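You operate a simulated robot arm through the tools that you are given. There is no shell and no other tool. Be economical: measure what you need, move in short steps, check, and stop when the job is done.

You are at the controls of a simulated two-armed robot. One attempt, no reset.

## Task
Fetch the booklet from the right bench table and set it on the number forty-two table patch. Then put the grey block on the number forty table patch away on the top shelf of the meter rack. Then stack the test block labelled "7 mA" from the right bench table on top of the test block marked "3 mA". Then take the 60 A grey relay from the left bench table and leave it on top of the green cube there. Then stack the box labelled "seals" from the top of the packing table on top of the box labelled "caps". Then take the blue module on the top of the packing table and put it away on the top of the workbench. Then take the grey small meter from the black tray and leave it on the orange batch tray. Then put the black capacitor on the end of the cable table by the rails. Then open the locker door, take the short pillar on the top of the workbench and put it away on the bottom shelf of the bench locker, then shut the door. Do these in the order given. Set down upright: grey block.
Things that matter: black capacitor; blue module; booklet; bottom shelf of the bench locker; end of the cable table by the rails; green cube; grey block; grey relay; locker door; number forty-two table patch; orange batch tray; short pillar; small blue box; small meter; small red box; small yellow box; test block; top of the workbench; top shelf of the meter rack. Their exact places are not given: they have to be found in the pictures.

It is judged by the outcome, as a careful person would: the job done as asked, and still so three seconds after it is handed in. It fails if anything else is knocked over, pushed out of place, dropped, spilled or broken. Lids that push on must go on centred and level and be pressed home; caps that screw on are set level and turned clockwise until they are tight.

## Robot
Two 7-joint arms with fingered hands on one trunk, on a base that drives. Base frame: it is fixed to the floor where the robot stands at the start and does not move with it; the origin is under the middle of the robot, x ahead of it, y to its left, z up; the surface under the hand at the start is at about z = 660. Lengths are in mm, angles in degrees, forces in N, time in s.
The left shoulder is at the start at [40, 146, 1005], the right one opposite. With the tool pointing down near the work surface each hand reaches from about 300 to 720 mm from the robot's upright axis, wherever it stands, measured 20 degrees to its own side. Places, roughly: black capacitor [-2000, 5500, 750]; blue module [-2250, 1250, 750]; booklet [500, -250, 750]; bottom shelf of the bench locker (27x25 cm) [1000, -740, 660]; end of the cable table by the rails (24x34 cm) [-2080, 4560, 800]; green cube [500, 2250, 750]; grey block (6x6x8 cm) [500, 100, 700]; grey relay [500, 2750, 750]; locker door [1000, -900, 1000]; number forty-two table patch (29x18 cm) [480, -680, 660]; orange batch tray [-2250, 1500, 750]; short pillar [-2250, 5750, 750]; small blue box, small red box, small yellow box [-2000, 1250, 750]; small meter [-2000, -1250, 250]; test block [500, 750, 750]; top of the workbench [-2300, 5800, 800]; top shelf of the meter rack [-2200, 2500, 1300]. Payload 4 kg a hand.
Tool frame (each hand has its own): the origin (TCP) lies between the finger pads and is the grasp point; the fingertips stand 26 mm ahead of it; z points along the fingers, y is the line along which they close. The gripper opens to 148 mm. The gripper's body begins 73 mm behind the TCP. The gripper is a hand of 3 fingers: y runs from the thumb to the fingers, the wrist lies at [0, 0, -224] in the tool frame.
Orientation is that of the tool frame in the base frame, as a unit quaternion [w, x, y, z]. With the fingers straight down and closing along the base's y, the tool's x points along the base's -x, its y along +y and its z along -z.

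## Interface
- The arms move only by the tool jog_arm. It takes "left_series", "right_series" or both (then of equal length, played together; a hand with none holds still); each is a list of rows, each a list of 6 numbers: the shift along the tool's x, y, z in m, then the turn, a rotation vector about the tool's x, y, z in degrees. In form: [[x, y, z, ax, ay, az], ...]. A call has 1 to 12 rows; each row shifts and turns the commanded pose from where the row before left it, along the tool's axes as they then stand. Each row takes 0.2 s and may step no farther than 50 mm and 8.6 degrees from the row before; otherwise, the whole call is refused. A pose out of reach is approached as far as the arm can. The call stops where the force on the tool passes 40 N (or 10 N more than at its start, if that is more) or the arm is blocked; 0.2 s more then pass. In this call time passes only in rows, and 0.2 s behind the last. The reply holds the time, the measured pose of the TCP, the force on the tool along the base axes, the opening and the grip force, in the units named above and with some noise, with the torque about the TCP (base axes, N m) and any sound that the robot's microphone picked up.
- Cameras (640 x 400 px; columns grow to the right, rows downward): "scene" is now at [103.4, 15, 1223.5]; the picture's right is [0.18, -0.98, 0.00], its down [-0.63, -0.11, -0.77] and it looks along [0.75, 0.14, -0.64] (base axes); focal length 214 px, centre (320, 200). "left" rides on the left gripper at [-68, -39, -90] in its tool frame; the picture's right is [0.50, -0.87, 0.00], its down [0.66, 0.38, -0.65] and it looks along [0.57, 0.33, 0.76] (tool axes); focal length 222 px, centre (320, 200). "right" rides on the right gripper at [68, -39, -90] in its tool frame; the picture's right is [0.50, 0.87, 0.00], its down [-0.66, 0.38, -0.65] and it looks along [-0.57, 0.33, 0.76] (tool axes); focal length 222 px, centre (320, 200).
- grab_frame(camera): a new picture of that camera. It takes no simulated time.
- move_column(by): slides the trunk up (or, below 0, down) by that many mm; the arms and the scene camera ride with it, the base frame stays. It gives what a move gives, with no picture.
- base_move(legs): drives the robot by 1 to 6 legs, each [ahead, left, turn to the left] in mm, mm and degrees, along the robot's own axes; the way and the turn of a leg run together, so that a leg with both is an arc; at most 1500 mm and 180 degrees a leg. The arms and the cameras ride along, it lands a little off, and it stops where it bumps. It gives what a move gives.
- set_fingers(finger1, finger2, thumb_bend, hand): sets how far each is bent, from 0 (flat) to 1 (curled in); at 0.3 the hand is open as for a grip, at 0.7 the pads meet at the TCP. One left out holds its place. A second passes; each finger stops where it meets its share of the squeeze, and holds until it gets a number again. It is the only way to open and close the hand. It gives what a move gives, with no picture; readings hold the bend of each and the force on the fingers (four entries, about 0 where the hand has none), thumb and palm.
- pan_tilt(pan, tilt): turns the head with the scene camera to pan (to the left, within 86 degrees either way) and tilt (down, from -29 to 69), counted from straight ahead of the robot. It gives what a move gives.
- probe_pixels(camera, pixels): for up to 12 pixels [column, row] of the newest picture of that camera ("zoom" is the newest enlarged one), the place [x, y, z] in the base frame of the surface seen there, good to about 3 mm. It takes no simulated time.
- enlarge(camera, box): a new picture of the part [left, top, right, bottom] of that camera's present view, enlarged. It takes no simulated time.
- job_done(): hands the job in; it is judged then, once.

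Work in short steps. Measure before you move; look again where a grasp or a placing could have gone wrong, and mend it. You have 350 turns and 288 pictures in all, those below and enlarged ones among them. Open the grippers and draw the arms clear of the work before you hand the job in, unless the task says otherwise.

The tools are called after "Call:" as a command line: name --argument value ..., lists and objects as JSON in quotes. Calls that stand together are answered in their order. jog_arm: Moves the arms, as the interface text tells. Its arguments: {"type":"object","properties":{"left_series":{"type":"array","items":{"type":"array","items":{"type":"number"}}},"right_series":{"type":"array","items":{"type":"array","items":{"type":"number"}}}},"required":[]} The other tools are called the same way: move_column (by) slides the trunk up or down; set_fingers (finger1, finger2, thumb_bend, hand) moves the fingers one by one; base_move (legs) drives the base; pan_tilt (pan, tilt) turns the head that bears the scene camera; grab_frame (camera) takes a picture; probe_pixels (camera, pixels) gives the place of the surface under pixels of a picture; enlarge (camera, box) takes an enlarged picture of a part of a camera's view; job_done () hands the job in.

At the start:

```text
time: 0.0
left_eef_pos: [434.2, 458.5, 1016.3]
left_orientation: [-0.001, 0.0, 1.0, 0.001]
left_ft_force: [-0.5, 0.4, 0.4]
left_wrist_torque: [0.0, 0.0, 0.01]
left_width: 147.7
left_grip_force: 0.0
left_shape: jaw
left_bend: [0.3, 0.3, 0.3]
left_finger forces: [0.0, 0.0, 0.0, 0.1, 0.1, 0.0]
right_eef_pos: [443.0, 87.6, 1015.6]
right_orientation: [0.001, 0.0, 1.0, 0.0]
right_ft_force: [1.0, -0.3, 0.4]
right_wrist_torque: [0.02, -0.01, -0.02]
right_width: 148.0
right_grip_force: 0.1
right_shape: jaw
right_bend: [0.3, 0.3, 0.3]
right_finger forces: [0.0, 0.0, 0.0, 0.1, 0.0, 0.0]
trunk travel left (down, up): [-175.0, 331.0]
robot x, y, heading: [-0.8, 0.8, -0.2]
head pan, tilt: [10.2, 40.0]
```

scene: 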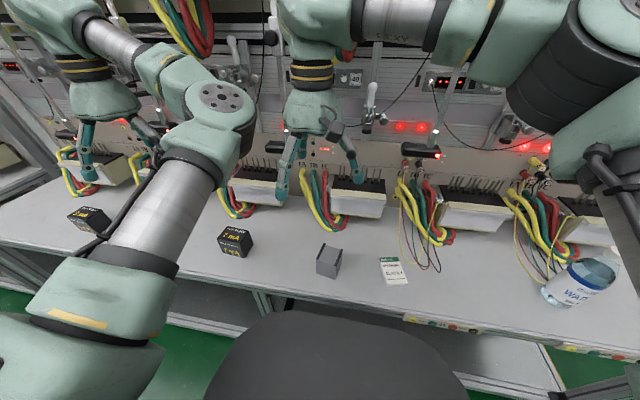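
right: 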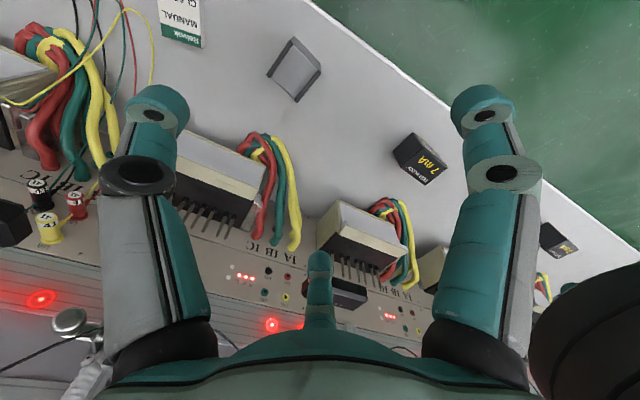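
left: 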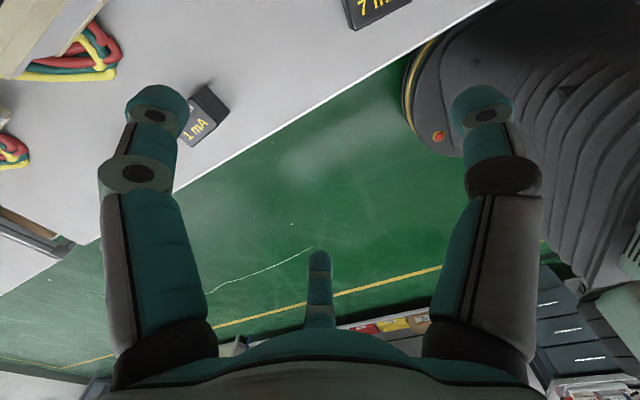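

The scene picture shows the booklet near (392,270), grey block (328,260), 7 mA block (235,242) and another block (88,218). I probe them first.

Call:
probe_pixels --camera "scene" --pixels '[[380, 259], [398, 257], [408, 282], [387, 285], [393, 270], [328, 252], [320, 272], [335, 275], [235, 234], [88, 214], [240, 252], [575, 295]]'

Call:
enlarge --camera "scene" --box '[200, 190, 440, 340]'

```text
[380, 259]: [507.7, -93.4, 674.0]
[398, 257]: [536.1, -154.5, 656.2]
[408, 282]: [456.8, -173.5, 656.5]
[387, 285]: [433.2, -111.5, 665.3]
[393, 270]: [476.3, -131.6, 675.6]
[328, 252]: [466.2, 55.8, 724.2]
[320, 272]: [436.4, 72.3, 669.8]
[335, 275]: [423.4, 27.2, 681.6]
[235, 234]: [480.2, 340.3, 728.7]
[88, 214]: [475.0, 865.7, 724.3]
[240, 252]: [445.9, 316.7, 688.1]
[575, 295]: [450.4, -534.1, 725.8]
```

```text
2.67 times, centred on (320, 265) of scene
```

zoom: 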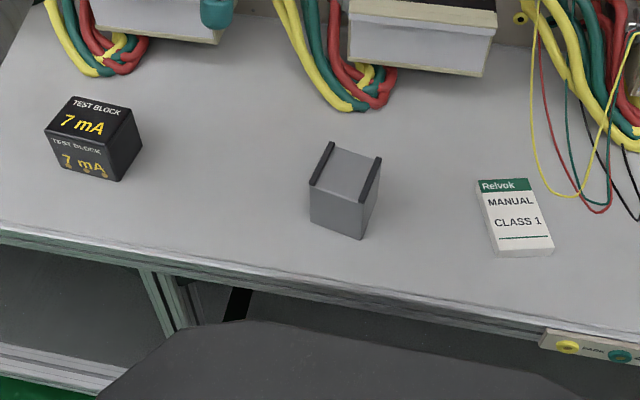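

Now look right for the number 42 patch and the locker.

Call:
pan_tilt --pan -45 --tilt 30

Call:
grab_frame --camera "scene"

Call:
probe_pixels --camera "zoom" --pixels '[[480, 184], [526, 181], [549, 246], [501, 254], [515, 215], [332, 150], [375, 160], [360, 205], [315, 190], [95, 110], [70, 120], [130, 125]]'

```text
time: 1.2
left_eef_pos: [432.9, 459.2, 1015.5]
left_orientation: [0.001, 0.001, 1.0, 0.0]
left_ft_force: [-0.2, -0.7, 0.3]
left_wrist_torque: [0.01, 0.01, 0.0]
left_width: 147.9
left_grip_force: 0.2
left_shape: jaw
left_bend: [0.3, 0.3, 0.3]
left_finger forces: [0.1, 0.1, 0.0, 0.1, 0.0, 0.0]
right_eef_pos: [441.3, 87.4, 1016.1]
right_orientation: [0.0, -0.001, 1.0, 0.0]
right_ft_force: [0.0, 0.2, -0.1]
right_wrist_torque: [-0.03, 0.01, -0.02]
right_width: 147.8
right_grip_force: 0.0
right_shape: jaw
right_bend: [0.3, 0.3, 0.3]
right_finger forces: [0.0, 0.1, 0.1, 0.0, 0.0, 0.0]
trunk travel left (down, up): [-175.0, 331.0]
robot x, y, heading: [3.8, -0.9, -0.1]
head pan, tilt: [-45.0, 30.0]
```

```text
283 pictures are left
```

scene: 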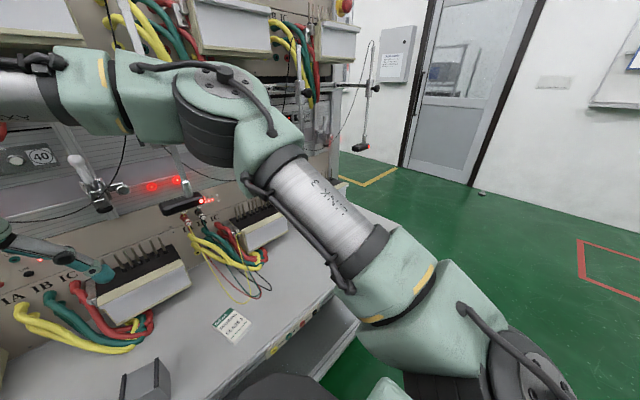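

```text
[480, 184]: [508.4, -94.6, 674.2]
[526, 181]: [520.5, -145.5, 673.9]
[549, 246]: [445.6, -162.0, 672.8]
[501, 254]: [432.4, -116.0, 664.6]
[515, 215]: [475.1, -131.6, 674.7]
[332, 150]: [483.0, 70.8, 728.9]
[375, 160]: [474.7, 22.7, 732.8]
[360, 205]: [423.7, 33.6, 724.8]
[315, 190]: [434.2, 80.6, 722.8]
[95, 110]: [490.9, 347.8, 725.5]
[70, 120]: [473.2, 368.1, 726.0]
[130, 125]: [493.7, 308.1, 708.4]
```

Booklet is about 52×76×18 mm centred (475,-130), turned ~14°. I move the right hand over it.

Call:
jog_arm --right_series '[[-0.0042, -0.0272, 0.027, 0, 0, 0], [-0.0042, -0.0272, 0.027, 0, 0, 0], [-0.0042, -0.0272, 0.027, 0, 0, 0], [-0.0042, -0.0272, 0.027, 0, 0, 0], [-0.0042, -0.0272, 0.027, 0, 0, 0], [-0.0042, -0.0272, 0.027, 0, 0, 0], [-0.0042, -0.0272, 0.027, 0, 0, 0], [-0.0042, -0.0272, 0.027, 0, 0, 0], [0, 0, 0, 0, 0, -7.1], [0, 0, 0, 0, 0, -7.1]]'

Call:
pan_tilt --pan -10 --tilt 45

Call:
grab_frame --camera "scene"

Call:
grab_frame --camera "right"

```text
time: 3.4
left_eef_pos: [433.0, 458.7, 1015.8]
left_orientation: [-0.001, -0.001, 1.0, 0.0]
left_ft_force: [1.2, -0.4, 0.4]
left_wrist_torque: [0.0, -0.04, 0.0]
left_width: 147.9
left_grip_force: 0.1
left_shape: jaw
left_bend: [0.3, 0.3, 0.3]
left_finger forces: [0.1, 0.1, 0.0, 0.0, 0.0, 0.0]
right_eef_pos: [476.9, -131.4, 798.4]
right_orientation: [0.001, -0.126, 0.992, 0.0]
right_ft_force: [0.1, -0.2, 0.6]
right_wrist_torque: [0.01, -0.03, -0.02]
right_width: 148.0
right_grip_force: 0.0
right_shape: jaw
right_bend: [0.3, 0.3, 0.3]
right_finger forces: [0.1, 0.1, 0.0, 0.0, 0.1, 0.0]
trunk travel left (down, up): [-175.0, 331.0]
robot x, y, heading: [0.5, -0.3, -0.0]
head pan, tilt: [-45.0, 30.0]
```

```text
time: 4.5
left_eef_pos: [433.1, 459.2, 1015.9]
left_orientation: [0.0, -0.001, 1.0, 0.0]
left_ft_force: [0.4, -0.6, 0.7]
left_wrist_torque: [0.02, 0.02, 0.01]
left_width: 147.8
left_grip_force: 0.1
left_shape: jaw
left_bend: [0.3, 0.3, 0.3]
left_finger forces: [0.0, 0.0, 0.0, 0.1, 0.0, 0.0]
right_eef_pos: [476.6, -131.1, 799.7]
right_orientation: [0.001, -0.124, 0.992, 0.0]
right_ft_force: [0.7, -1.1, -1.0]
right_wrist_torque: [0.01, 0.06, 0.0]
right_width: 147.9
right_grip_force: 0.0
right_shape: jaw
right_bend: [0.3, 0.3, 0.3]
right_finger forces: [0.0, 0.0, 0.0, 0.1, 0.0, 0.0]
trunk travel left (down, up): [-175.0, 331.0]
robot x, y, heading: [1.8, 0.5, -0.1]
head pan, tilt: [-10.0, 45.0]
```

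```text
282 pictures are left
```

scene: 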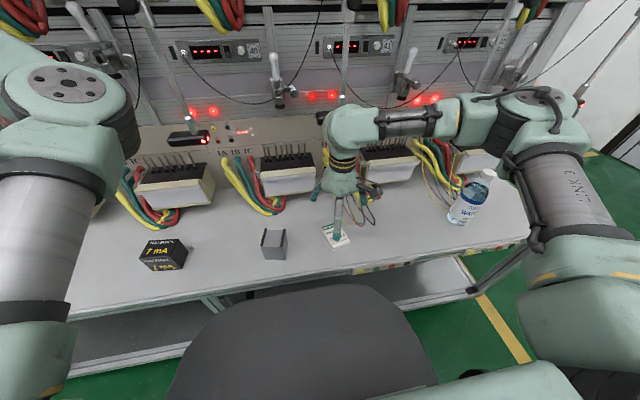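

```text
281 pictures are left
```

right: 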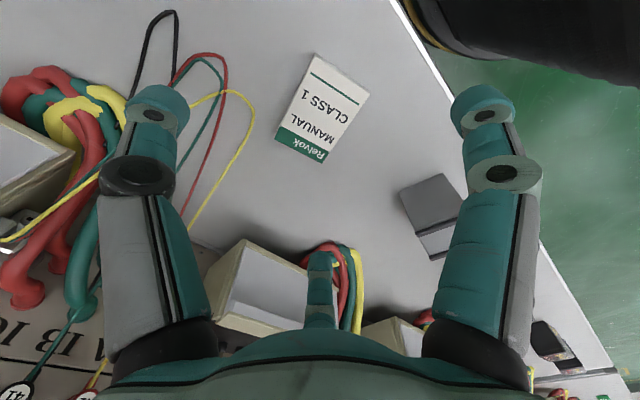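

The booklet centre sits at (323,108) in the right camera, as expected under the TCP. I go down to it.

Call:
jog_arm --right_series '[[0, 0, 0.04, 0, 0, 0], [0, 0, 0.04, 0, 0, 0], [0, 0, 0.03, 0, 0, 0]]'

Call:
grab_frame --camera "right"

```text
time: 5.2
left_eef_pos: [434.1, 459.5, 1015.2]
left_orientation: [0.0, 0.0, 1.0, 0.001]
left_ft_force: [0.9, -0.4, -0.2]
left_wrist_torque: [-0.01, 0.01, 0.04]
left_width: 147.9
left_grip_force: 0.2
left_shape: jaw
left_bend: [0.3, 0.3, 0.3]
left_finger forces: [0.1, 0.0, 0.0, 0.0, 0.0, 0.0]
right_eef_pos: [477.1, -130.8, 690.1]
right_orientation: [0.001, -0.124, 0.992, 0.001]
right_ft_force: [-0.5, 0.0, 0.3]
right_wrist_torque: [0.05, 0.01, 0.01]
right_width: 147.8
right_grip_force: 0.1
right_shape: jaw
right_bend: [0.3, 0.3, 0.3]
right_finger forces: [0.0, 0.1, 0.1, 0.0, 0.0, 0.0]
trunk travel left (down, up): [-175.0, 331.0]
robot x, y, heading: [0.0, -2.3, 0.1]
head pan, tilt: [-10.0, 45.0]
```

```text
280 pictures are left
```

right: 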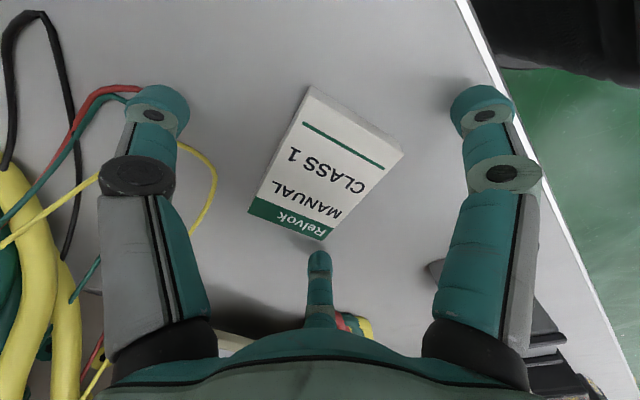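

Fingers straddle the booklet; I close the hand.

Call:
set_fingers --hand "right" --finger1 0.7 --finger2 0.7 --thumb_bend 0.7

Call:
grab_frame --camera "right"

```text
time: 6.2
left_eef_pos: [431.5, 459.4, 1017.2]
left_orientation: [0.0, 0.0, 1.0, 0.0]
left_ft_force: [0.2, 0.2, -0.6]
left_wrist_torque: [0.02, 0.02, 0.03]
left_width: 147.9
left_grip_force: 0.1
left_shape: jaw
left_bend: [0.3, 0.3, 0.3]
left_finger forces: [0.0, 0.0, 0.0, 0.1, 0.0, 0.1]
right_eef_pos: [476.4, -129.7, 694.2]
right_orientation: [0.002, -0.125, 0.992, 0.0]
right_ft_force: [-1.6, -2.2, 22.7]
right_wrist_torque: [0.45, 0.35, 0.05]
right_width: 52.3
right_grip_force: 27.7
right_shape: fingers
right_bend: [0.48, 0.49, 0.59]
right_finger forces: [19.7, 20.9, 0.0, 0.0, 16.3, 0.0]
trunk travel left (down, up): [-175.0, 331.0]
robot x, y, heading: [0.8, 1.1, 0.1]
head pan, tilt: [-10.0, 45.0]
```

```text
279 pictures are left
```

right: 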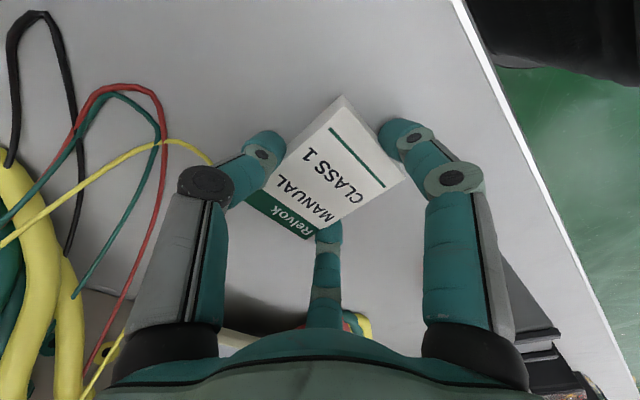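

Gripped (width 52 mm). Lift it well clear of the bottle height.

Call:
jog_arm --right_series '[[0, 0, -0.04, 0, 0, 0], [0, 0, -0.04, 0, 0, 0], [0, 0, -0.05, 0, 0, 0], [0, 0, -0.05, 0, 0, 0], [0, 0, -0.05, 0, 0, 0]]'

Call:
pan_tilt --pan -30 --tilt 40

Call:
grab_frame --camera "scene"

Call:
grab_frame --camera "right"

```text
time: 7.5
left_eef_pos: [432.6, 458.9, 1016.4]
left_orientation: [0.0, 0.0, 1.0, 0.0]
left_ft_force: [-0.1, -0.2, 0.9]
left_wrist_torque: [0.01, -0.02, -0.01]
left_width: 147.6
left_grip_force: 0.1
left_shape: jaw
left_bend: [0.3, 0.3, 0.3]
left_finger forces: [0.0, 0.1, 0.0, 0.1, 0.0, 0.0]
right_eef_pos: [476.4, -128.9, 920.8]
right_orientation: [0.001, -0.124, 0.992, 0.0]
right_ft_force: [-0.2, 0.3, -1.1]
right_wrist_torque: [0.0, 0.01, 0.02]
right_width: 52.1
right_grip_force: 17.6
right_shape: fingers
right_bend: [0.49, 0.49, 0.6]
right_finger forces: [7.4, 11.7, 0.0, 0.1, 15.4, 0.1]
trunk travel left (down, up): [-175.0, 331.0]
robot x, y, heading: [1.4, 2.5, -0.1]
head pan, tilt: [-10.0, 45.0]
```

```text
time: 8.3
left_eef_pos: [433.7, 458.9, 1015.5]
left_orientation: [0.0, 0.0, 1.0, 0.0]
left_ft_force: [-0.1, 0.3, 0.1]
left_wrist_torque: [0.03, 0.04, -0.01]
left_width: 147.8
left_grip_force: 0.2
left_shape: jaw
left_bend: [0.3, 0.3, 0.3]
left_finger forces: [0.0, 0.0, 0.0, 0.1, 0.1, 0.0]
right_eef_pos: [476.9, -129.4, 919.7]
right_orientation: [0.001, -0.124, 0.992, 0.0]
right_ft_force: [-0.4, -0.1, -1.0]
right_wrist_torque: [-0.01, 0.0, 0.03]
right_width: 51.9
right_grip_force: 17.4
right_shape: fingers
right_bend: [0.49, 0.49, 0.6]
right_finger forces: [7.6, 11.7, 0.0, 0.0, 15.4, 0.0]
trunk travel left (down, up): [-175.0, 331.0]
robot x, y, heading: [-3.1, -0.0, 0.1]
head pan, tilt: [-30.0, 40.0]
```

```text
278 pictures are left
```

scene: 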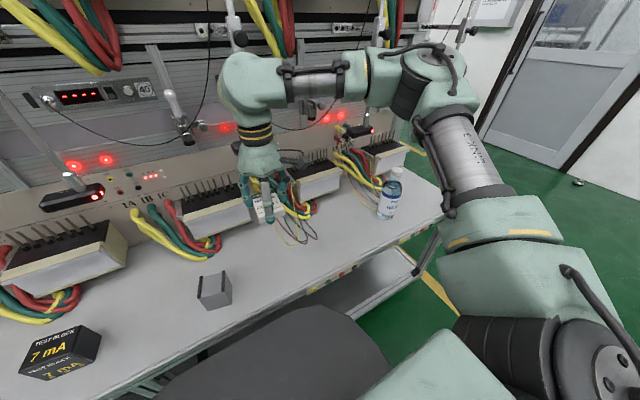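

```text
277 pictures are left
```

right: 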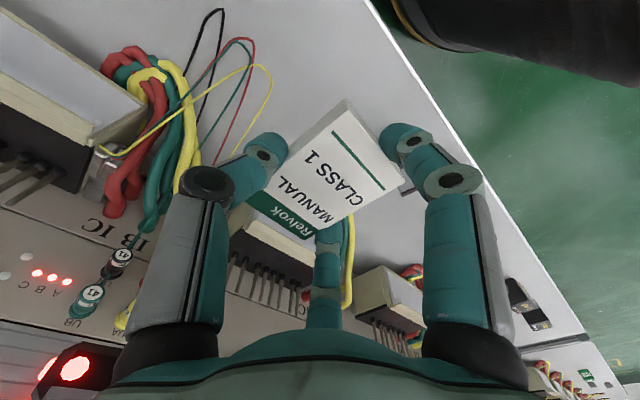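

Booklet is held. The bottle (388,195) stands near the table's right end; I drive right 500 mm.

Call:
probe_pixels --camera "scene" --pixels '[[394, 170], [385, 213], [440, 205], [400, 235], [410, 190], [152, 90]]'

Call:
base_move --legs '[[0, -500, 0]]'

Call:
grab_frame --camera "scene"

```text
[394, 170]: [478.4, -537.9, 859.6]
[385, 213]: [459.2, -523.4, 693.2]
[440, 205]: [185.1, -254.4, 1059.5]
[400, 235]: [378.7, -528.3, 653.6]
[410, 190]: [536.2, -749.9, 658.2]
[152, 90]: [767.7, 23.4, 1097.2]
```

```text
time: 11.2
left_eef_pos: [431.1, -36.6, 1014.7]
left_orientation: [0.0, -0.005, 1.0, 0.001]
left_ft_force: [-0.2, 0.3, -0.1]
left_wrist_torque: [0.05, -0.02, 0.0]
left_width: 147.9
left_grip_force: 0.1
left_shape: jaw
left_bend: [0.3, 0.3, 0.3]
left_finger forces: [0.0, 0.1, 0.1, 0.0, 0.0, 0.0]
right_eef_pos: [480.1, -623.7, 920.7]
right_orientation: [0.001, -0.13, 0.992, 0.0]
right_ft_force: [0.3, -0.1, 0.0]
right_wrist_torque: [0.01, 0.0, 0.0]
right_width: 51.7
right_grip_force: 17.8
right_shape: fingers
right_bend: [0.49, 0.49, 0.6]
right_finger forces: [7.6, 11.7, 0.0, 0.1, 15.4, 0.0]
trunk travel left (down, up): [-175.0, 331.0]
robot x, y, heading: [-0.1, -501.8, 0.3]
head pan, tilt: [-30.0, 40.0]
```

```text
276 pictures are left
```

scene: 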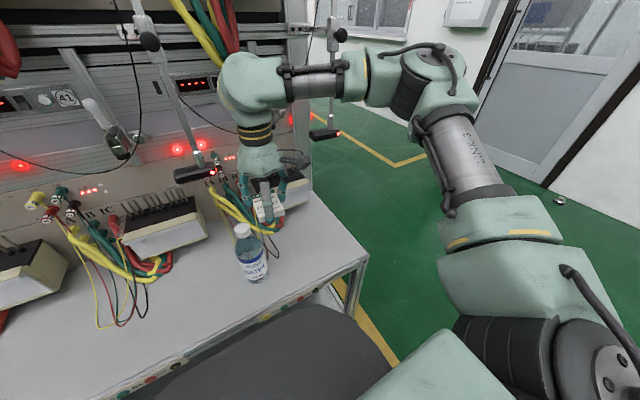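

Station 42 is the last; I check the table's free area here and the end edge.

Call:
probe_pixels --camera "scene" --pixels '[[362, 258], [330, 235], [300, 300], [310, 215], [290, 240], [243, 230], [252, 280], [240, 300], [290, 190]]'

Call:
grab_frame --camera "right"

```text
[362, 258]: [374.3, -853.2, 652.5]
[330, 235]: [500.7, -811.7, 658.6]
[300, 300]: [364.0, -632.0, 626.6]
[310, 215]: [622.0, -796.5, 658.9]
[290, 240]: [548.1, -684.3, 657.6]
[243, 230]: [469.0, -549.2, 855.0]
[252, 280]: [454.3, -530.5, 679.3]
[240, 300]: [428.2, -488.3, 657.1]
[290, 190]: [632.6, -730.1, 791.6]
```

```text
275 pictures are left
```

right: 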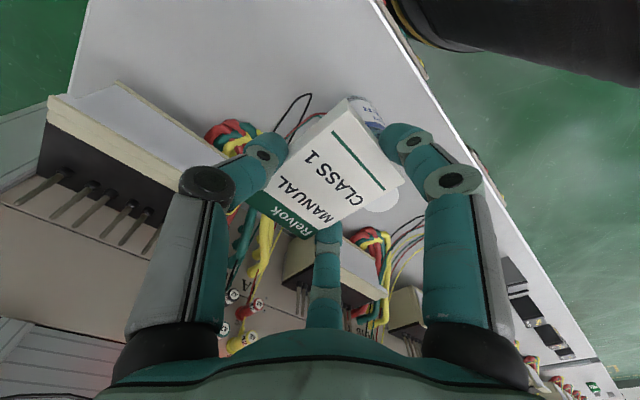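

The free table spans y −855…−570 (bottle at −535). I place the booklet at (475,−700): sideways first, then down most of the way.

Call:
jog_arm --right_series '[[0.0122, -0.036, 0, 0, 0, 0], [0.0122, -0.036, 0, 0, 0, 0], [0, 0, 0.045, 0, 0, 0], [0, 0, 0.045, 0, 0, 0], [0, 0, 0.045, 0, 0, 0], [0, 0, 0.045, 0, 0, 0], [0, 0, 0.02, 0, 0, 0]]'

Call:
grab_frame --camera "right"

```text
time: 12.8
left_eef_pos: [431.6, -37.1, 1015.7]
left_orientation: [0.0, -0.005, 1.0, -0.001]
left_ft_force: [0.0, -0.3, -0.6]
left_wrist_torque: [-0.04, 0.03, -0.01]
left_width: 148.0
left_grip_force: 0.1
left_shape: jaw
left_bend: [0.3, 0.3, 0.3]
left_finger forces: [0.1, 0.0, 0.0, 0.1, 0.0, 0.0]
right_eef_pos: [475.6, -699.6, 720.0]
right_orientation: [0.0, -0.13, 0.992, 0.0]
right_ft_force: [0.3, 0.3, -0.3]
right_wrist_torque: [0.01, 0.01, 0.0]
right_width: 51.6
right_grip_force: 16.4
right_shape: fingers
right_bend: [0.49, 0.49, 0.6]
right_finger forces: [7.4, 11.6, 0.0, 0.0, 15.5, 0.0]
trunk travel left (down, up): [-175.0, 331.0]
robot x, y, heading: [-0.4, -499.7, 0.6]
head pan, tilt: [-30.0, 40.0]
```

```text
274 pictures are left
```

right: 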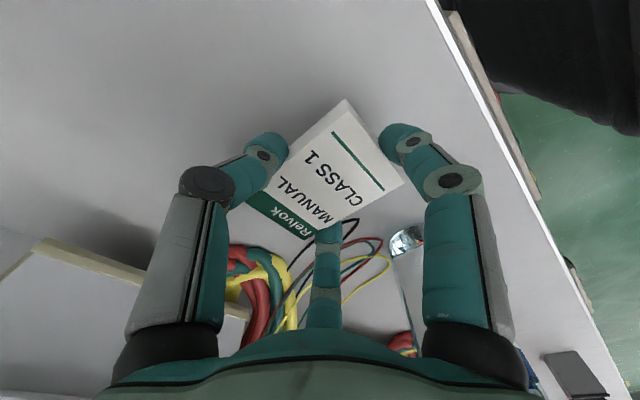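

Clear of the wires and bottle. Lower the last 24 mm.

Call:
jog_arm --right_series '[[0, 0, 0.015, 0, 0, 0], [0, 0, 0.006, 0, 0, 0], [0, 0, 0.004, 0, 0, 0], [0, 0, 0.003, 0, 0, 0]]'

```text
time: 13.8
left_eef_pos: [431.2, -36.4, 1014.6]
left_orientation: [0.0, -0.006, 1.0, 0.0]
left_ft_force: [0.5, -0.7, -1.2]
left_wrist_torque: [0.03, 0.02, -0.01]
left_width: 148.0
left_grip_force: 0.0
left_shape: jaw
left_bend: [0.3, 0.3, 0.3]
left_finger forces: [0.0, 0.1, 0.1, 0.0, 0.0, 0.1]
right_eef_pos: [476.7, -699.2, 693.5]
right_orientation: [0.002, -0.129, 0.992, 0.0]
right_ft_force: [-0.2, -1.0, 6.9]
right_wrist_torque: [0.18, 0.08, 0.01]
right_width: 51.6
right_grip_force: 20.5
right_shape: fingers
right_bend: [0.49, 0.49, 0.6]
right_finger forces: [11.2, 14.3, 0.0, 0.0, 15.6, 0.0]
trunk travel left (down, up): [-175.0, 331.0]
robot x, y, heading: [2.7, -500.7, 0.8]
head pan, tilt: [-30.0, 40.0]
```

Light contact (7 N): release and lift straight up.

Call:
set_fingers --hand "right" --finger1 0.3 --finger2 0.3 --thumb_bend 0.3

Call:
jog_arm --right_series '[[0, 0, -0.04, 0, 0, 0], [0, 0, -0.05, 0, 0, 0], [0, 0, -0.05, 0, 0, 0], [0, 0, -0.05, 0, 0, 0], [0, 0, -0.05, 0, 0, 0]]'

Call:
grab_frame --camera "scene"

Call:
grab_frame --camera "right"

```text
time: 14.8
left_eef_pos: [431.1, -36.7, 1016.2]
left_orientation: [0.0, -0.006, 1.0, 0.0]
left_ft_force: [-0.3, -0.5, 0.8]
left_wrist_torque: [0.0, -0.02, 0.0]
left_width: 147.8
left_grip_force: 0.1
left_shape: jaw
left_bend: [0.3, 0.3, 0.3]
left_finger forces: [0.0, 0.0, 0.0, 0.0, 0.1, 0.1]
right_eef_pos: [477.2, -699.2, 693.0]
right_orientation: [0.0, -0.13, 0.992, 0.0]
right_ft_force: [-0.6, -0.4, -0.1]
right_wrist_torque: [0.02, 0.0, -0.03]
right_width: 126.7
right_grip_force: 0.1
right_shape: fingers
right_bend: [0.3, 0.3, 0.3]
right_finger forces: [0.1, 0.1, 0.0, 0.0, 0.1, 0.0]
trunk travel left (down, up): [-175.0, 331.0]
robot x, y, heading: [1.6, -499.4, 0.6]
head pan, tilt: [-30.0, 40.0]
```

```text
time: 16.0
left_eef_pos: [430.5, -35.3, 1015.9]
left_orientation: [0.0, -0.005, 1.0, 0.0]
left_ft_force: [-0.7, -0.6, 1.4]
left_wrist_torque: [-0.03, -0.01, 0.01]
left_width: 147.9
left_grip_force: 0.1
left_shape: jaw
left_bend: [0.3, 0.3, 0.3]
left_finger forces: [0.0, 0.0, 0.0, 0.0, 0.0, 0.1]
right_eef_pos: [476.0, -697.3, 933.4]
right_orientation: [0.0, -0.129, 0.992, 0.0]
right_ft_force: [0.0, 0.5, -0.3]
right_wrist_torque: [-0.03, -0.04, 0.0]
right_width: 126.7
right_grip_force: 0.1
right_shape: fingers
right_bend: [0.3, 0.3, 0.3]
right_finger forces: [0.0, 0.0, 0.0, 0.0, 0.0, 0.0]
trunk travel left (down, up): [-175.0, 331.0]
robot x, y, heading: [3.1, -497.9, 0.6]
head pan, tilt: [-30.0, 40.0]
```

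```text
273 pictures are left
```

scene: 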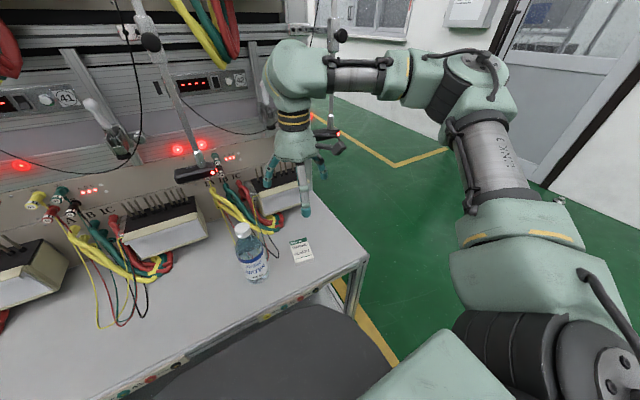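

```text
272 pictures are left
```

right: 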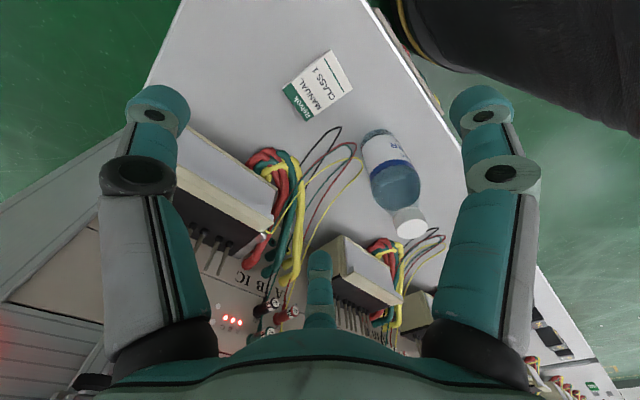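

Booklet is set down, bottle untouched. Before grasping the grey block I back away and turn to look at the meter rack, to choose the grasp.

Call:
base_move --legs '[[-500, 0, 0], [0, 450, 0], [0, 0, 140]]'

Call:
pan_tilt --pan 0 --tilt 10

Call:
grab_frame --camera "scene"

```text
time: 27.1
left_eef_pos: [-1120.2, -138.4, 1015.2]
left_orientation: [0.0, 0.945, -0.328, 0.0]
left_ft_force: [0.1, -0.5, -0.3]
left_wrist_torque: [0.03, 0.01, 0.0]
left_width: 148.0
left_grip_force: 0.0
left_shape: jaw
left_bend: [0.3, 0.3, 0.3]
left_finger forces: [0.0, 0.1, 0.0, 0.1, 0.0, 0.1]
right_eef_pos: [-739.5, 405.6, 932.7]
right_orientation: [0.0, 0.978, -0.209, -0.001]
right_ft_force: [0.4, -0.9, 0.3]
right_wrist_torque: [0.0, 0.02, -0.02]
right_width: 126.8
right_grip_force: 0.1
right_shape: fingers
right_bend: [0.3, 0.3, 0.3]
right_finger forces: [0.1, 0.0, 0.0, 0.1, 0.0, 0.0]
trunk travel left (down, up): [-175.0, 331.0]
robot x, y, heading: [-495.2, -47.7, 141.8]
head pan, tilt: [-30.0, 40.0]
```

```text
time: 28.1
left_eef_pos: [-1121.0, -138.7, 1015.8]
left_orientation: [0.0, 0.944, -0.329, 0.0]
left_ft_force: [-0.1, 0.8, 0.0]
left_wrist_torque: [0.02, 0.02, 0.01]
left_width: 147.8
left_grip_force: 0.2
left_shape: jaw
left_bend: [0.3, 0.3, 0.3]
left_finger forces: [0.0, 0.0, 0.0, 0.0, 0.1, 0.0]
right_eef_pos: [-740.7, 405.9, 932.4]
right_orientation: [-0.001, 0.978, -0.208, -0.001]
right_ft_force: [-0.4, -0.4, 0.1]
right_wrist_torque: [0.0, 0.0, 0.0]
right_width: 126.5
right_grip_force: 0.0
right_shape: fingers
right_bend: [0.3, 0.3, 0.3]
right_finger forces: [0.1, 0.0, 0.1, 0.0, 0.0, 0.1]
trunk travel left (down, up): [-175.0, 331.0]
robot x, y, heading: [-495.7, -48.5, 141.5]
head pan, tilt: [0.0, 10.0]
```

```text
271 pictures are left
```

scene: 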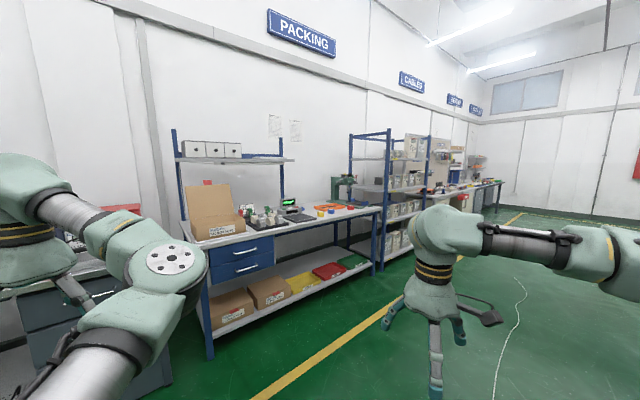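

Call:
enlarge --camera "scene" --box '[330, 100, 490, 250]'

Call:
enlarge --camera "scene" --box '[160, 120, 400, 290]'

```text
2.67 times, centred on (410, 175) of scene
```

zoom: 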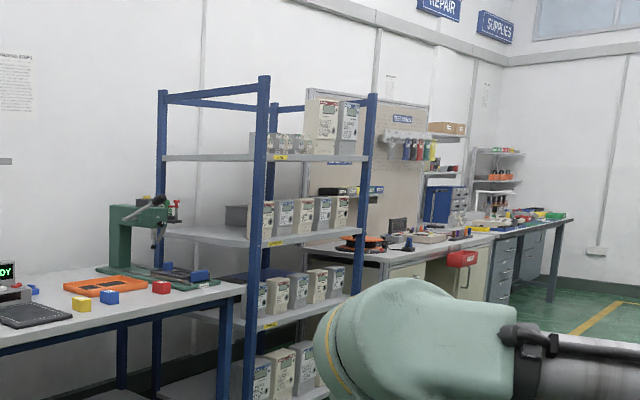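

```text
2.35 times, centred on (280, 205) of scene
```

zoom: 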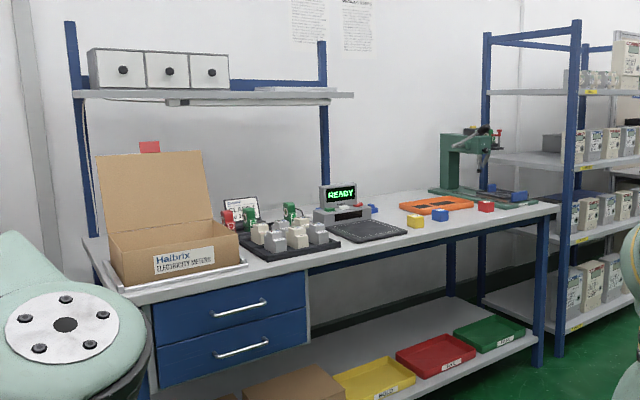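

The meter rack's top shelf is open above with free room at the left. I test whether a downward hand can reach z≈1400 with the trunk raised.

Call:
move_column --by 330

Call:
jog_arm --right_series '[[0, 0, -0.05, 0, 0, 0], [0, 0, -0.05, 0, 0, 0], [0, 0, -0.05, 0, 0, 0]]'

Call:
grab_frame --camera "scene"

```text
time: 31.4
left_eef_pos: [-1121.9, -138.3, 1344.1]
left_orientation: [0.001, 0.944, -0.33, 0.0]
left_ft_force: [0.8, 0.1, -0.2]
left_wrist_torque: [0.01, 0.02, 0.0]
left_width: 147.9
left_grip_force: 0.1
left_shape: jaw
left_bend: [0.3, 0.3, 0.3]
left_finger forces: [0.0, 0.0, 0.1, 0.0, 0.1, 0.1]
right_eef_pos: [-739.6, 405.0, 1262.6]
right_orientation: [0.0, 0.978, -0.208, -0.001]
right_ft_force: [0.4, -0.1, -0.2]
right_wrist_torque: [0.04, 0.0, 0.03]
right_width: 126.7
right_grip_force: 0.1
right_shape: fingers
right_bend: [0.3, 0.3, 0.3]
right_finger forces: [0.0, 0.0, 0.0, 0.0, 0.0, 0.0]
trunk travel left (down, up): [-505.0, 1.0]
robot x, y, heading: [-496.4, -45.5, 141.4]
head pan, tilt: [0.0, 10.0]
```

```text
time: 32.1
left_eef_pos: [-1120.5, -138.3, 1344.2]
left_orientation: [0.0, 0.944, -0.329, 0.0]
left_ft_force: [0.4, 0.2, 0.7]
left_wrist_torque: [0.01, -0.01, 0.01]
left_width: 147.9
left_grip_force: 0.0
left_shape: jaw
left_bend: [0.3, 0.3, 0.3]
left_finger forces: [0.0, 0.1, 0.0, 0.1, 0.0, 0.0]
right_eef_pos: [-741.4, 406.3, 1366.3]
right_orientation: [0.0, 0.978, -0.21, -0.003]
right_ft_force: [0.2, 0.1, 0.5]
right_wrist_torque: [-0.02, 0.01, 0.03]
right_width: 126.9
right_grip_force: 0.0
right_shape: fingers
right_bend: [0.3, 0.3, 0.3]
right_finger forces: [0.1, 0.0, 0.0, 0.1, 0.0, 0.0]
right hand out of reach, approached as far as the arm can: row 3
trunk travel left (down, up): [-505.0, 1.0]
robot x, y, heading: [-495.6, -48.7, 141.7]
head pan, tilt: [0.0, 10.0]
```

```text
268 pictures are left
```

scene: 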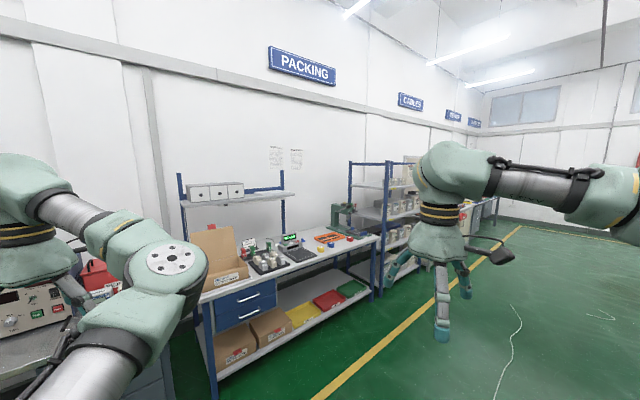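

Max reach there is z≈1366. I measure the shelf height precisely.

Call:
enlarge --camera "scene" --box '[340, 150, 430, 300]'

```text
2.67 times, centred on (385, 225) of scene
```

zoom: 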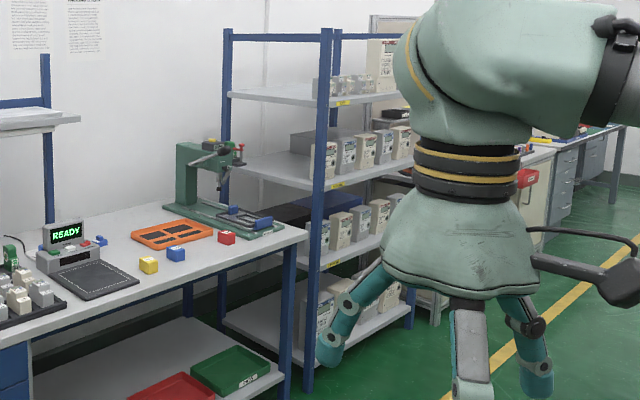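

Call:
probe_pixels --camera "zoom" --pixels '[[260, 92], [300, 98], [270, 98], [327, 33], [228, 33], [340, 102], [328, 88], [325, 160], [176, 252], [148, 263], [226, 238], [172, 235]]'

```text
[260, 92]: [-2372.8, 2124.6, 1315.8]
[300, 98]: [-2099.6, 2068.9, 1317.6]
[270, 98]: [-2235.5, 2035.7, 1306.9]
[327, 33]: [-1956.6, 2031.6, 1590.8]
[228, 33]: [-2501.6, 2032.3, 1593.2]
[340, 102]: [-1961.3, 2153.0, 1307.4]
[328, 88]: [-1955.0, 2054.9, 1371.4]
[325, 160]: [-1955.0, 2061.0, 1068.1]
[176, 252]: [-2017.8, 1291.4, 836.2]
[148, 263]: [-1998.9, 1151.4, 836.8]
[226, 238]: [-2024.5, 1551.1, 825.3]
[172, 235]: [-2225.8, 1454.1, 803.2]
```

Shelf top is at z≈1317. I test how high the hand gets nearer to the body.

Call:
jog_arm --right_series '[[0.04, 0, 0.0, 0, 0, 0], [0.04, 0, 0, 0, 0, 0], [0, 0, -0.03, 0, 0, 0], [0, 0, -0.03, 0, 0, 0], [0, 0, -0.03, 0, 0, 0]]'

Call:
pan_tilt --pan 0 --tilt 65

Call:
grab_frame --camera "scene"

```text
time: 33.4
left_eef_pos: [-1121.1, -138.6, 1345.0]
left_orientation: [0.0, 0.944, -0.329, 0.0]
left_ft_force: [-0.1, 0.4, 0.9]
left_wrist_torque: [-0.01, -0.04, 0.04]
left_width: 147.7
left_grip_force: 0.1
left_shape: jaw
left_bend: [0.3, 0.3, 0.3]
left_finger forces: [0.1, 0.0, 0.1, 0.1, 0.0, 0.2]
right_eef_pos: [-741.1, 405.4, 1365.1]
right_orientation: [0.0, 0.978, -0.21, -0.004]
right_ft_force: [-0.2, -0.4, 0.1]
right_wrist_torque: [0.02, 0.01, 0.0]
right_width: 126.7
right_grip_force: 0.0
right_shape: fingers
right_bend: [0.3, 0.3, 0.3]
right_finger forces: [0.0, 0.0, 0.0, 0.0, 0.0, 0.0]
right hand out of reach, approached as far as the arm can: row 1, 2, 3, 4, 5
trunk travel left (down, up): [-505.0, 1.0]
robot x, y, heading: [-497.1, -44.6, 141.3]
head pan, tilt: [0.0, 10.0]
```

```text
time: 34.6
left_eef_pos: [-1121.5, -137.7, 1345.2]
left_orientation: [0.0, 0.944, -0.329, 0.0]
left_ft_force: [0.7, -0.3, 0.3]
left_wrist_torque: [-0.04, -0.02, -0.02]
left_width: 147.9
left_grip_force: 0.1
left_shape: jaw
left_bend: [0.3, 0.3, 0.3]
left_finger forces: [0.0, 0.0, 0.0, 0.1, 0.1, 0.0]
right_eef_pos: [-740.6, 406.2, 1365.8]
right_orientation: [0.0, 0.978, -0.209, -0.004]
right_ft_force: [1.2, -0.2, 0.2]
right_wrist_torque: [-0.04, 0.03, -0.03]
right_width: 126.6
right_grip_force: 0.0
right_shape: fingers
right_bend: [0.3, 0.3, 0.3]
right_finger forces: [0.1, 0.0, 0.1, 0.0, 0.0, 0.0]
trunk travel left (down, up): [-505.0, 1.0]
robot x, y, heading: [-496.7, -46.6, 141.6]
head pan, tilt: [0.0, 65.0]
```

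```text
266 pictures are left
```

scene: 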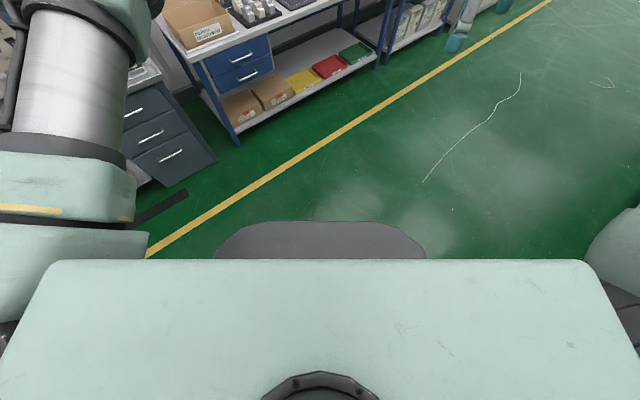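

I bring the command back down to learn how the reach limit behaves.

Call:
jog_arm --right_series '[[0, 0, 0.02, 0, 0, 0]]'

Call:
jog_arm --right_series '[[0, 0, 0.05, 0, 0, 0], [0, 0, 0.05, 0, 0, 0], [0, 0, 0.05, 0, 0, 0]]'

```text
time: 35.0
left_eef_pos: [-1122.4, -137.6, 1343.8]
left_orientation: [0.0, 0.944, -0.329, 0.0]
left_ft_force: [0.2, -0.1, 0.9]
left_wrist_torque: [0.0, 0.02, 0.02]
left_width: 148.2
left_grip_force: 0.0
left_shape: jaw
left_bend: [0.3, 0.3, 0.3]
left_finger forces: [0.1, 0.1, 0.0, 0.1, 0.1, 0.1]
right_eef_pos: [-741.1, 406.5, 1345.3]
right_orientation: [-0.001, 0.978, -0.208, 0.001]
right_ft_force: [0.2, -0.3, 0.2]
right_wrist_torque: [0.02, 0.0, -0.02]
right_width: 126.7
right_grip_force: 0.0
right_shape: fingers
right_bend: [0.3, 0.3, 0.3]
right_finger forces: [0.0, 0.0, 0.0, 0.0, 0.0, 0.1]
trunk travel left (down, up): [-505.0, 1.0]
robot x, y, heading: [-496.3, -46.9, 141.9]
head pan, tilt: [0.0, 65.0]
```

```text
time: 35.8
left_eef_pos: [-1121.4, -137.4, 1344.8]
left_orientation: [0.0, 0.944, -0.329, 0.001]
left_ft_force: [0.3, 0.6, -0.2]
left_wrist_torque: [0.0, 0.03, 0.0]
left_width: 147.9
left_grip_force: 0.0
left_shape: jaw
left_bend: [0.3, 0.3, 0.3]
left_finger forces: [0.0, 0.1, 0.0, 0.1, 0.0, 0.0]
right_eef_pos: [-740.5, 404.4, 1194.9]
right_orientation: [0.0, 0.978, -0.208, -0.001]
right_ft_force: [-0.2, 0.2, -0.2]
right_wrist_torque: [-0.03, 0.0, 0.0]
right_width: 127.0
right_grip_force: 0.0
right_shape: fingers
right_bend: [0.3, 0.3, 0.3]
right_finger forces: [0.0, 0.1, 0.1, 0.0, 0.1, 0.0]
trunk travel left (down, up): [-505.0, 1.0]
robot x, y, heading: [-497.0, -45.6, 141.5]
head pan, tilt: [0.0, 65.0]
```

The command resets at the limit. I test at a longer forward distance.

Call:
jog_arm --right_series '[[-0.0485, -0.0123, 0, 0, 0, 0], [-0.0485, -0.0123, 0, 0, 0, 0], [0, 0, -0.05, 0, 0, 0], [0, 0, -0.05, 0, 0, 0], [0, 0, -0.05, 0, 0, 0], [0, 0, -0.02, 0, 0, 0], [0, 0, -0.02, 0, 0, 0], [0, 0, -0.02, 0, 0, 0], [0, 0, -0.02, 0, 0, 0], [0, 0, -0.02, 0, 0, 0]]'

```text
time: 38.0
left_eef_pos: [-1120.8, -138.5, 1343.5]
left_orientation: [0.001, 0.944, -0.329, 0.0]
left_ft_force: [-1.1, 0.2, 0.2]
left_wrist_torque: [0.02, -0.01, 0.01]
left_width: 147.8
left_grip_force: 0.1
left_shape: jaw
left_bend: [0.3, 0.3, 0.3]
left_finger forces: [0.2, 0.1, 0.1, 0.0, 0.0, 0.1]
right_eef_pos: [-818.9, 470.4, 1375.8]
right_orientation: [0.0, 0.978, -0.208, -0.001]
right_ft_force: [-0.5, -0.1, 0.3]
right_wrist_torque: [-0.01, 0.02, -0.01]
right_width: 126.6
right_grip_force: 0.0
right_shape: fingers
right_bend: [0.3, 0.3, 0.3]
right_finger forces: [0.0, 0.0, 0.0, 0.0, 0.1, 0.0]
right hand out of reach, approached as far as the arm can: row 7, 8, 9, 10
trunk travel left (down, up): [-505.0, 1.0]
robot x, y, heading: [-497.0, -48.0, 141.4]
head pan, tilt: [0.0, 65.0]
```

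I test with the tool tilted 24° outward.

Call:
jog_arm --right_series '[[0, 0, 0.0, 0, -8, 0], [0, 0, 0, 0, -8, 0], [0, 0, 0, 0, -8, 0], [0, 0, -0.02, 0, 0, 0], [0, 0, -0.02, 0, 0, 0], [0, 0, -0.02, 0, 0, 0], [0, 0, -0.02, 0, 0, 0]]'

```text
time: 39.6
left_eef_pos: [-1121.6, -138.2, 1344.0]
left_orientation: [0.0, 0.944, -0.329, -0.001]
left_ft_force: [-0.4, 0.5, -0.5]
left_wrist_torque: [-0.01, 0.02, 0.03]
left_width: 147.9
left_grip_force: 0.0
left_shape: jaw
left_bend: [0.3, 0.3, 0.3]
left_finger forces: [0.0, 0.1, 0.0, 0.0, 0.0, 0.0]
right_eef_pos: [-789.3, 456.3, 1450.8]
right_orientation: [-0.043, 0.957, -0.204, -0.204]
right_ft_force: [0.5, 0.2, 0.0]
right_wrist_torque: [0.01, -0.01, -0.03]
right_width: 126.7
right_grip_force: 0.0
right_shape: fingers
right_bend: [0.3, 0.3, 0.3]
right_finger forces: [0.0, 0.0, 0.1, 0.0, 0.1, 0.0]
trunk travel left (down, up): [-505.0, 1.0]
robot x, y, heading: [-491.8, -44.4, 141.6]
head pan, tilt: [0.0, 65.0]
```

Tilting helps for height; a vertical grip still gives ~18 mm clearance over the shelf. I restore the hand, lower the trunk and drive back to the grey block.

Call:
jog_arm --right_series '[[0, 0, 0.02, 0, 8, 0], [0, 0, 0.03, 0, 8, 0], [0, 0, 0.03, 0, 8, 0], [0.0485, 0.0123, 0.03, 0, 0, 0], [0.0485, 0.0123, 0.03, 0, 0, 0]]'

Call:
move_column --by -330

Call:
base_move --legs '[[0, 0, -141.6], [0, 240, 0], [400, 0, 0]]'

Call:
pan_tilt --pan -5 --tilt 45

Call:
grab_frame --camera "scene"

```text
refused: row 4 steps farther than a row can; nothing moved
```

```text
time: 42.8
left_eef_pos: [-1120.8, -138.4, 1015.2]
left_orientation: [0.0, 0.945, -0.328, 0.001]
left_ft_force: [-0.7, -0.4, -0.2]
left_wrist_torque: [0.01, 0.02, -0.01]
left_width: 148.1
left_grip_force: 0.0
left_shape: jaw
left_bend: [0.3, 0.3, 0.3]
left_finger forces: [0.0, 0.1, 0.0, 0.0, 0.0, 0.0]
right_eef_pos: [-789.4, 456.8, 1121.3]
right_orientation: [-0.043, 0.956, -0.204, -0.204]
right_ft_force: [-1.3, -0.2, 0.8]
right_wrist_torque: [-0.02, 0.01, 0.02]
right_width: 126.7
right_grip_force: 0.0
right_shape: fingers
right_bend: [0.3, 0.3, 0.3]
right_finger forces: [0.0, 0.1, 0.1, 0.0, 0.1, 0.0]
trunk travel left (down, up): [-175.0, 331.0]
robot x, y, heading: [-495.7, -45.4, 141.6]
head pan, tilt: [0.0, 65.0]
```

```text
time: 52.5
left_eef_pos: [332.1, 655.9, 1015.4]
left_orientation: [0.0, -0.002, 1.0, 0.001]
left_ft_force: [1.1, -0.1, 0.5]
left_wrist_torque: [-0.02, 0.02, -0.01]
left_width: 147.8
left_grip_force: 0.1
left_shape: jaw
left_bend: [0.3, 0.3, 0.3]
left_finger forces: [0.1, 0.0, 0.0, 0.0, 0.0, 0.0]
right_eef_pos: [444.8, -16.7, 1121.1]
right_orientation: [0.207, -0.123, 0.97, 0.026]
right_ft_force: [-1.0, -0.2, -0.1]
right_wrist_torque: [0.0, 0.02, -0.02]
right_width: 126.7
right_grip_force: 0.1
right_shape: fingers
right_bend: [0.3, 0.3, 0.3]
right_finger forces: [0.0, 0.0, 0.0, 0.0, 0.1, 0.1]
trunk travel left (down, up): [-175.0, 331.0]
robot x, y, heading: [-96.2, 194.0, 0.2]
head pan, tilt: [0.0, 65.0]
```

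```text
time: 53.4
left_eef_pos: [332.2, 655.1, 1015.1]
left_orientation: [0.001, -0.002, 1.0, 0.0]
left_ft_force: [0.0, -0.8, -0.2]
left_wrist_torque: [0.0, -0.03, 0.0]
left_width: 147.9
left_grip_force: 0.0
left_shape: jaw
left_bend: [0.3, 0.3, 0.3]
left_finger forces: [0.0, 0.1, 0.0, 0.0, 0.0, 0.0]
right_eef_pos: [444.7, -16.3, 1121.0]
right_orientation: [0.207, -0.124, 0.97, 0.026]
right_ft_force: [-0.1, 0.1, 0.1]
right_wrist_torque: [-0.01, -0.02, -0.02]
right_width: 126.7
right_grip_force: 0.0
right_shape: fingers
right_bend: [0.3, 0.3, 0.3]
right_finger forces: [0.0, 0.0, 0.1, 0.0, 0.0, 0.0]
trunk travel left (down, up): [-175.0, 331.0]
robot x, y, heading: [-101.5, 194.0, -0.0]
head pan, tilt: [-5.0, 45.0]
```

```text
265 pictures are left
```

scene: 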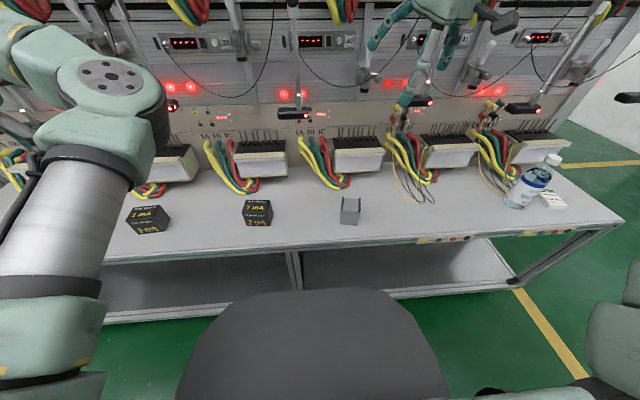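

I zoom on the blocks.

Call:
enlarge --camera "scene" --box '[110, 170, 390, 260]'

```text
2.29 times, centred on (250, 215) of scene
```

zoom: 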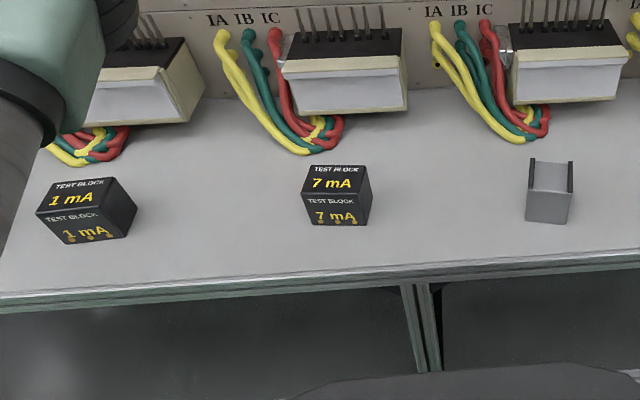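

Probe grey block corners and the 7 mA block.

Call:
probe_pixels --camera "zoom" --pixels '[[533, 163], [571, 165], [568, 190], [529, 188], [550, 178], [549, 215], [311, 170], [362, 169], [366, 193], [305, 196], [336, 182], [550, 235]]'

```text
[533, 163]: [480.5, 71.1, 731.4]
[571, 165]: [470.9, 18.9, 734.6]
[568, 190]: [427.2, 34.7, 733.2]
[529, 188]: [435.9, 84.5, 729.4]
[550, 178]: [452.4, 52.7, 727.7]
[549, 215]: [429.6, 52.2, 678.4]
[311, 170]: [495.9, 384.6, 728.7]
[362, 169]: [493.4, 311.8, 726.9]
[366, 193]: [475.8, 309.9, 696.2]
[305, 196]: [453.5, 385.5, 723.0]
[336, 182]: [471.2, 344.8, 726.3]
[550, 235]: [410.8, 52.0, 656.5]
```

Block centre ≈(453,53), turned −10°. I untilt, turn the hand by 24.5° and move above it.

Call:
jog_arm --right_series '[[0, 0, 0, 0, 8, 0], [0, 0, 0, 0, 8, 0], [0, 0, 0, 0, 8, 0], [0, 0, 0, 0, 0, 8.2], [0, 0, 0, 0, 0, 8.2], [0, 0, 0, 0, 0, 8.2], [0.0017, 0.035, 0.035, 0, 0, 0], [0.0017, 0.035, 0.035, 0, 0, 0], [0, 0, 0.049, 0, 0, 0], [0, 0, 0.049, 0, 0, 0], [0, 0, 0.049, 0, 0, 0], [0, 0, 0.049, 0, 0, 0]]'

Call:
grab_frame --camera "right"

```text
time: 56.0
left_eef_pos: [331.3, 654.7, 1015.6]
left_orientation: [-0.001, -0.002, 1.0, 0.0]
left_ft_force: [0.4, -0.5, -0.6]
left_wrist_torque: [0.0, 0.02, 0.0]
left_width: 147.9
left_grip_force: 0.0
left_shape: jaw
left_bend: [0.3, 0.3, 0.3]
left_finger forces: [0.0, 0.1, 0.1, 0.1, 0.0, 0.0]
right_eef_pos: [510.4, 43.3, 860.6]
right_orientation: [0.07, 0.089, 0.993, 0.025]
right_ft_force: [0.3, -0.2, -0.7]
right_wrist_torque: [-0.01, 0.0, 0.0]
right_width: 127.0
right_grip_force: 0.0
right_shape: fingers
right_bend: [0.3, 0.3, 0.3]
right_finger forces: [0.1, 0.1, 0.1, 0.0, 0.1, 0.0]
right hand out of reach, approached as far as the arm can: row 2, 3
trunk travel left (down, up): [-175.0, 331.0]
robot x, y, heading: [-102.7, 194.4, 0.3]
head pan, tilt: [-5.0, 45.0]
```

```text
263 pictures are left
```

right: 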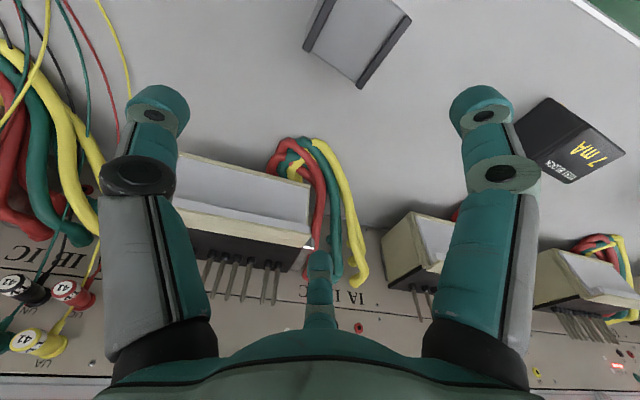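

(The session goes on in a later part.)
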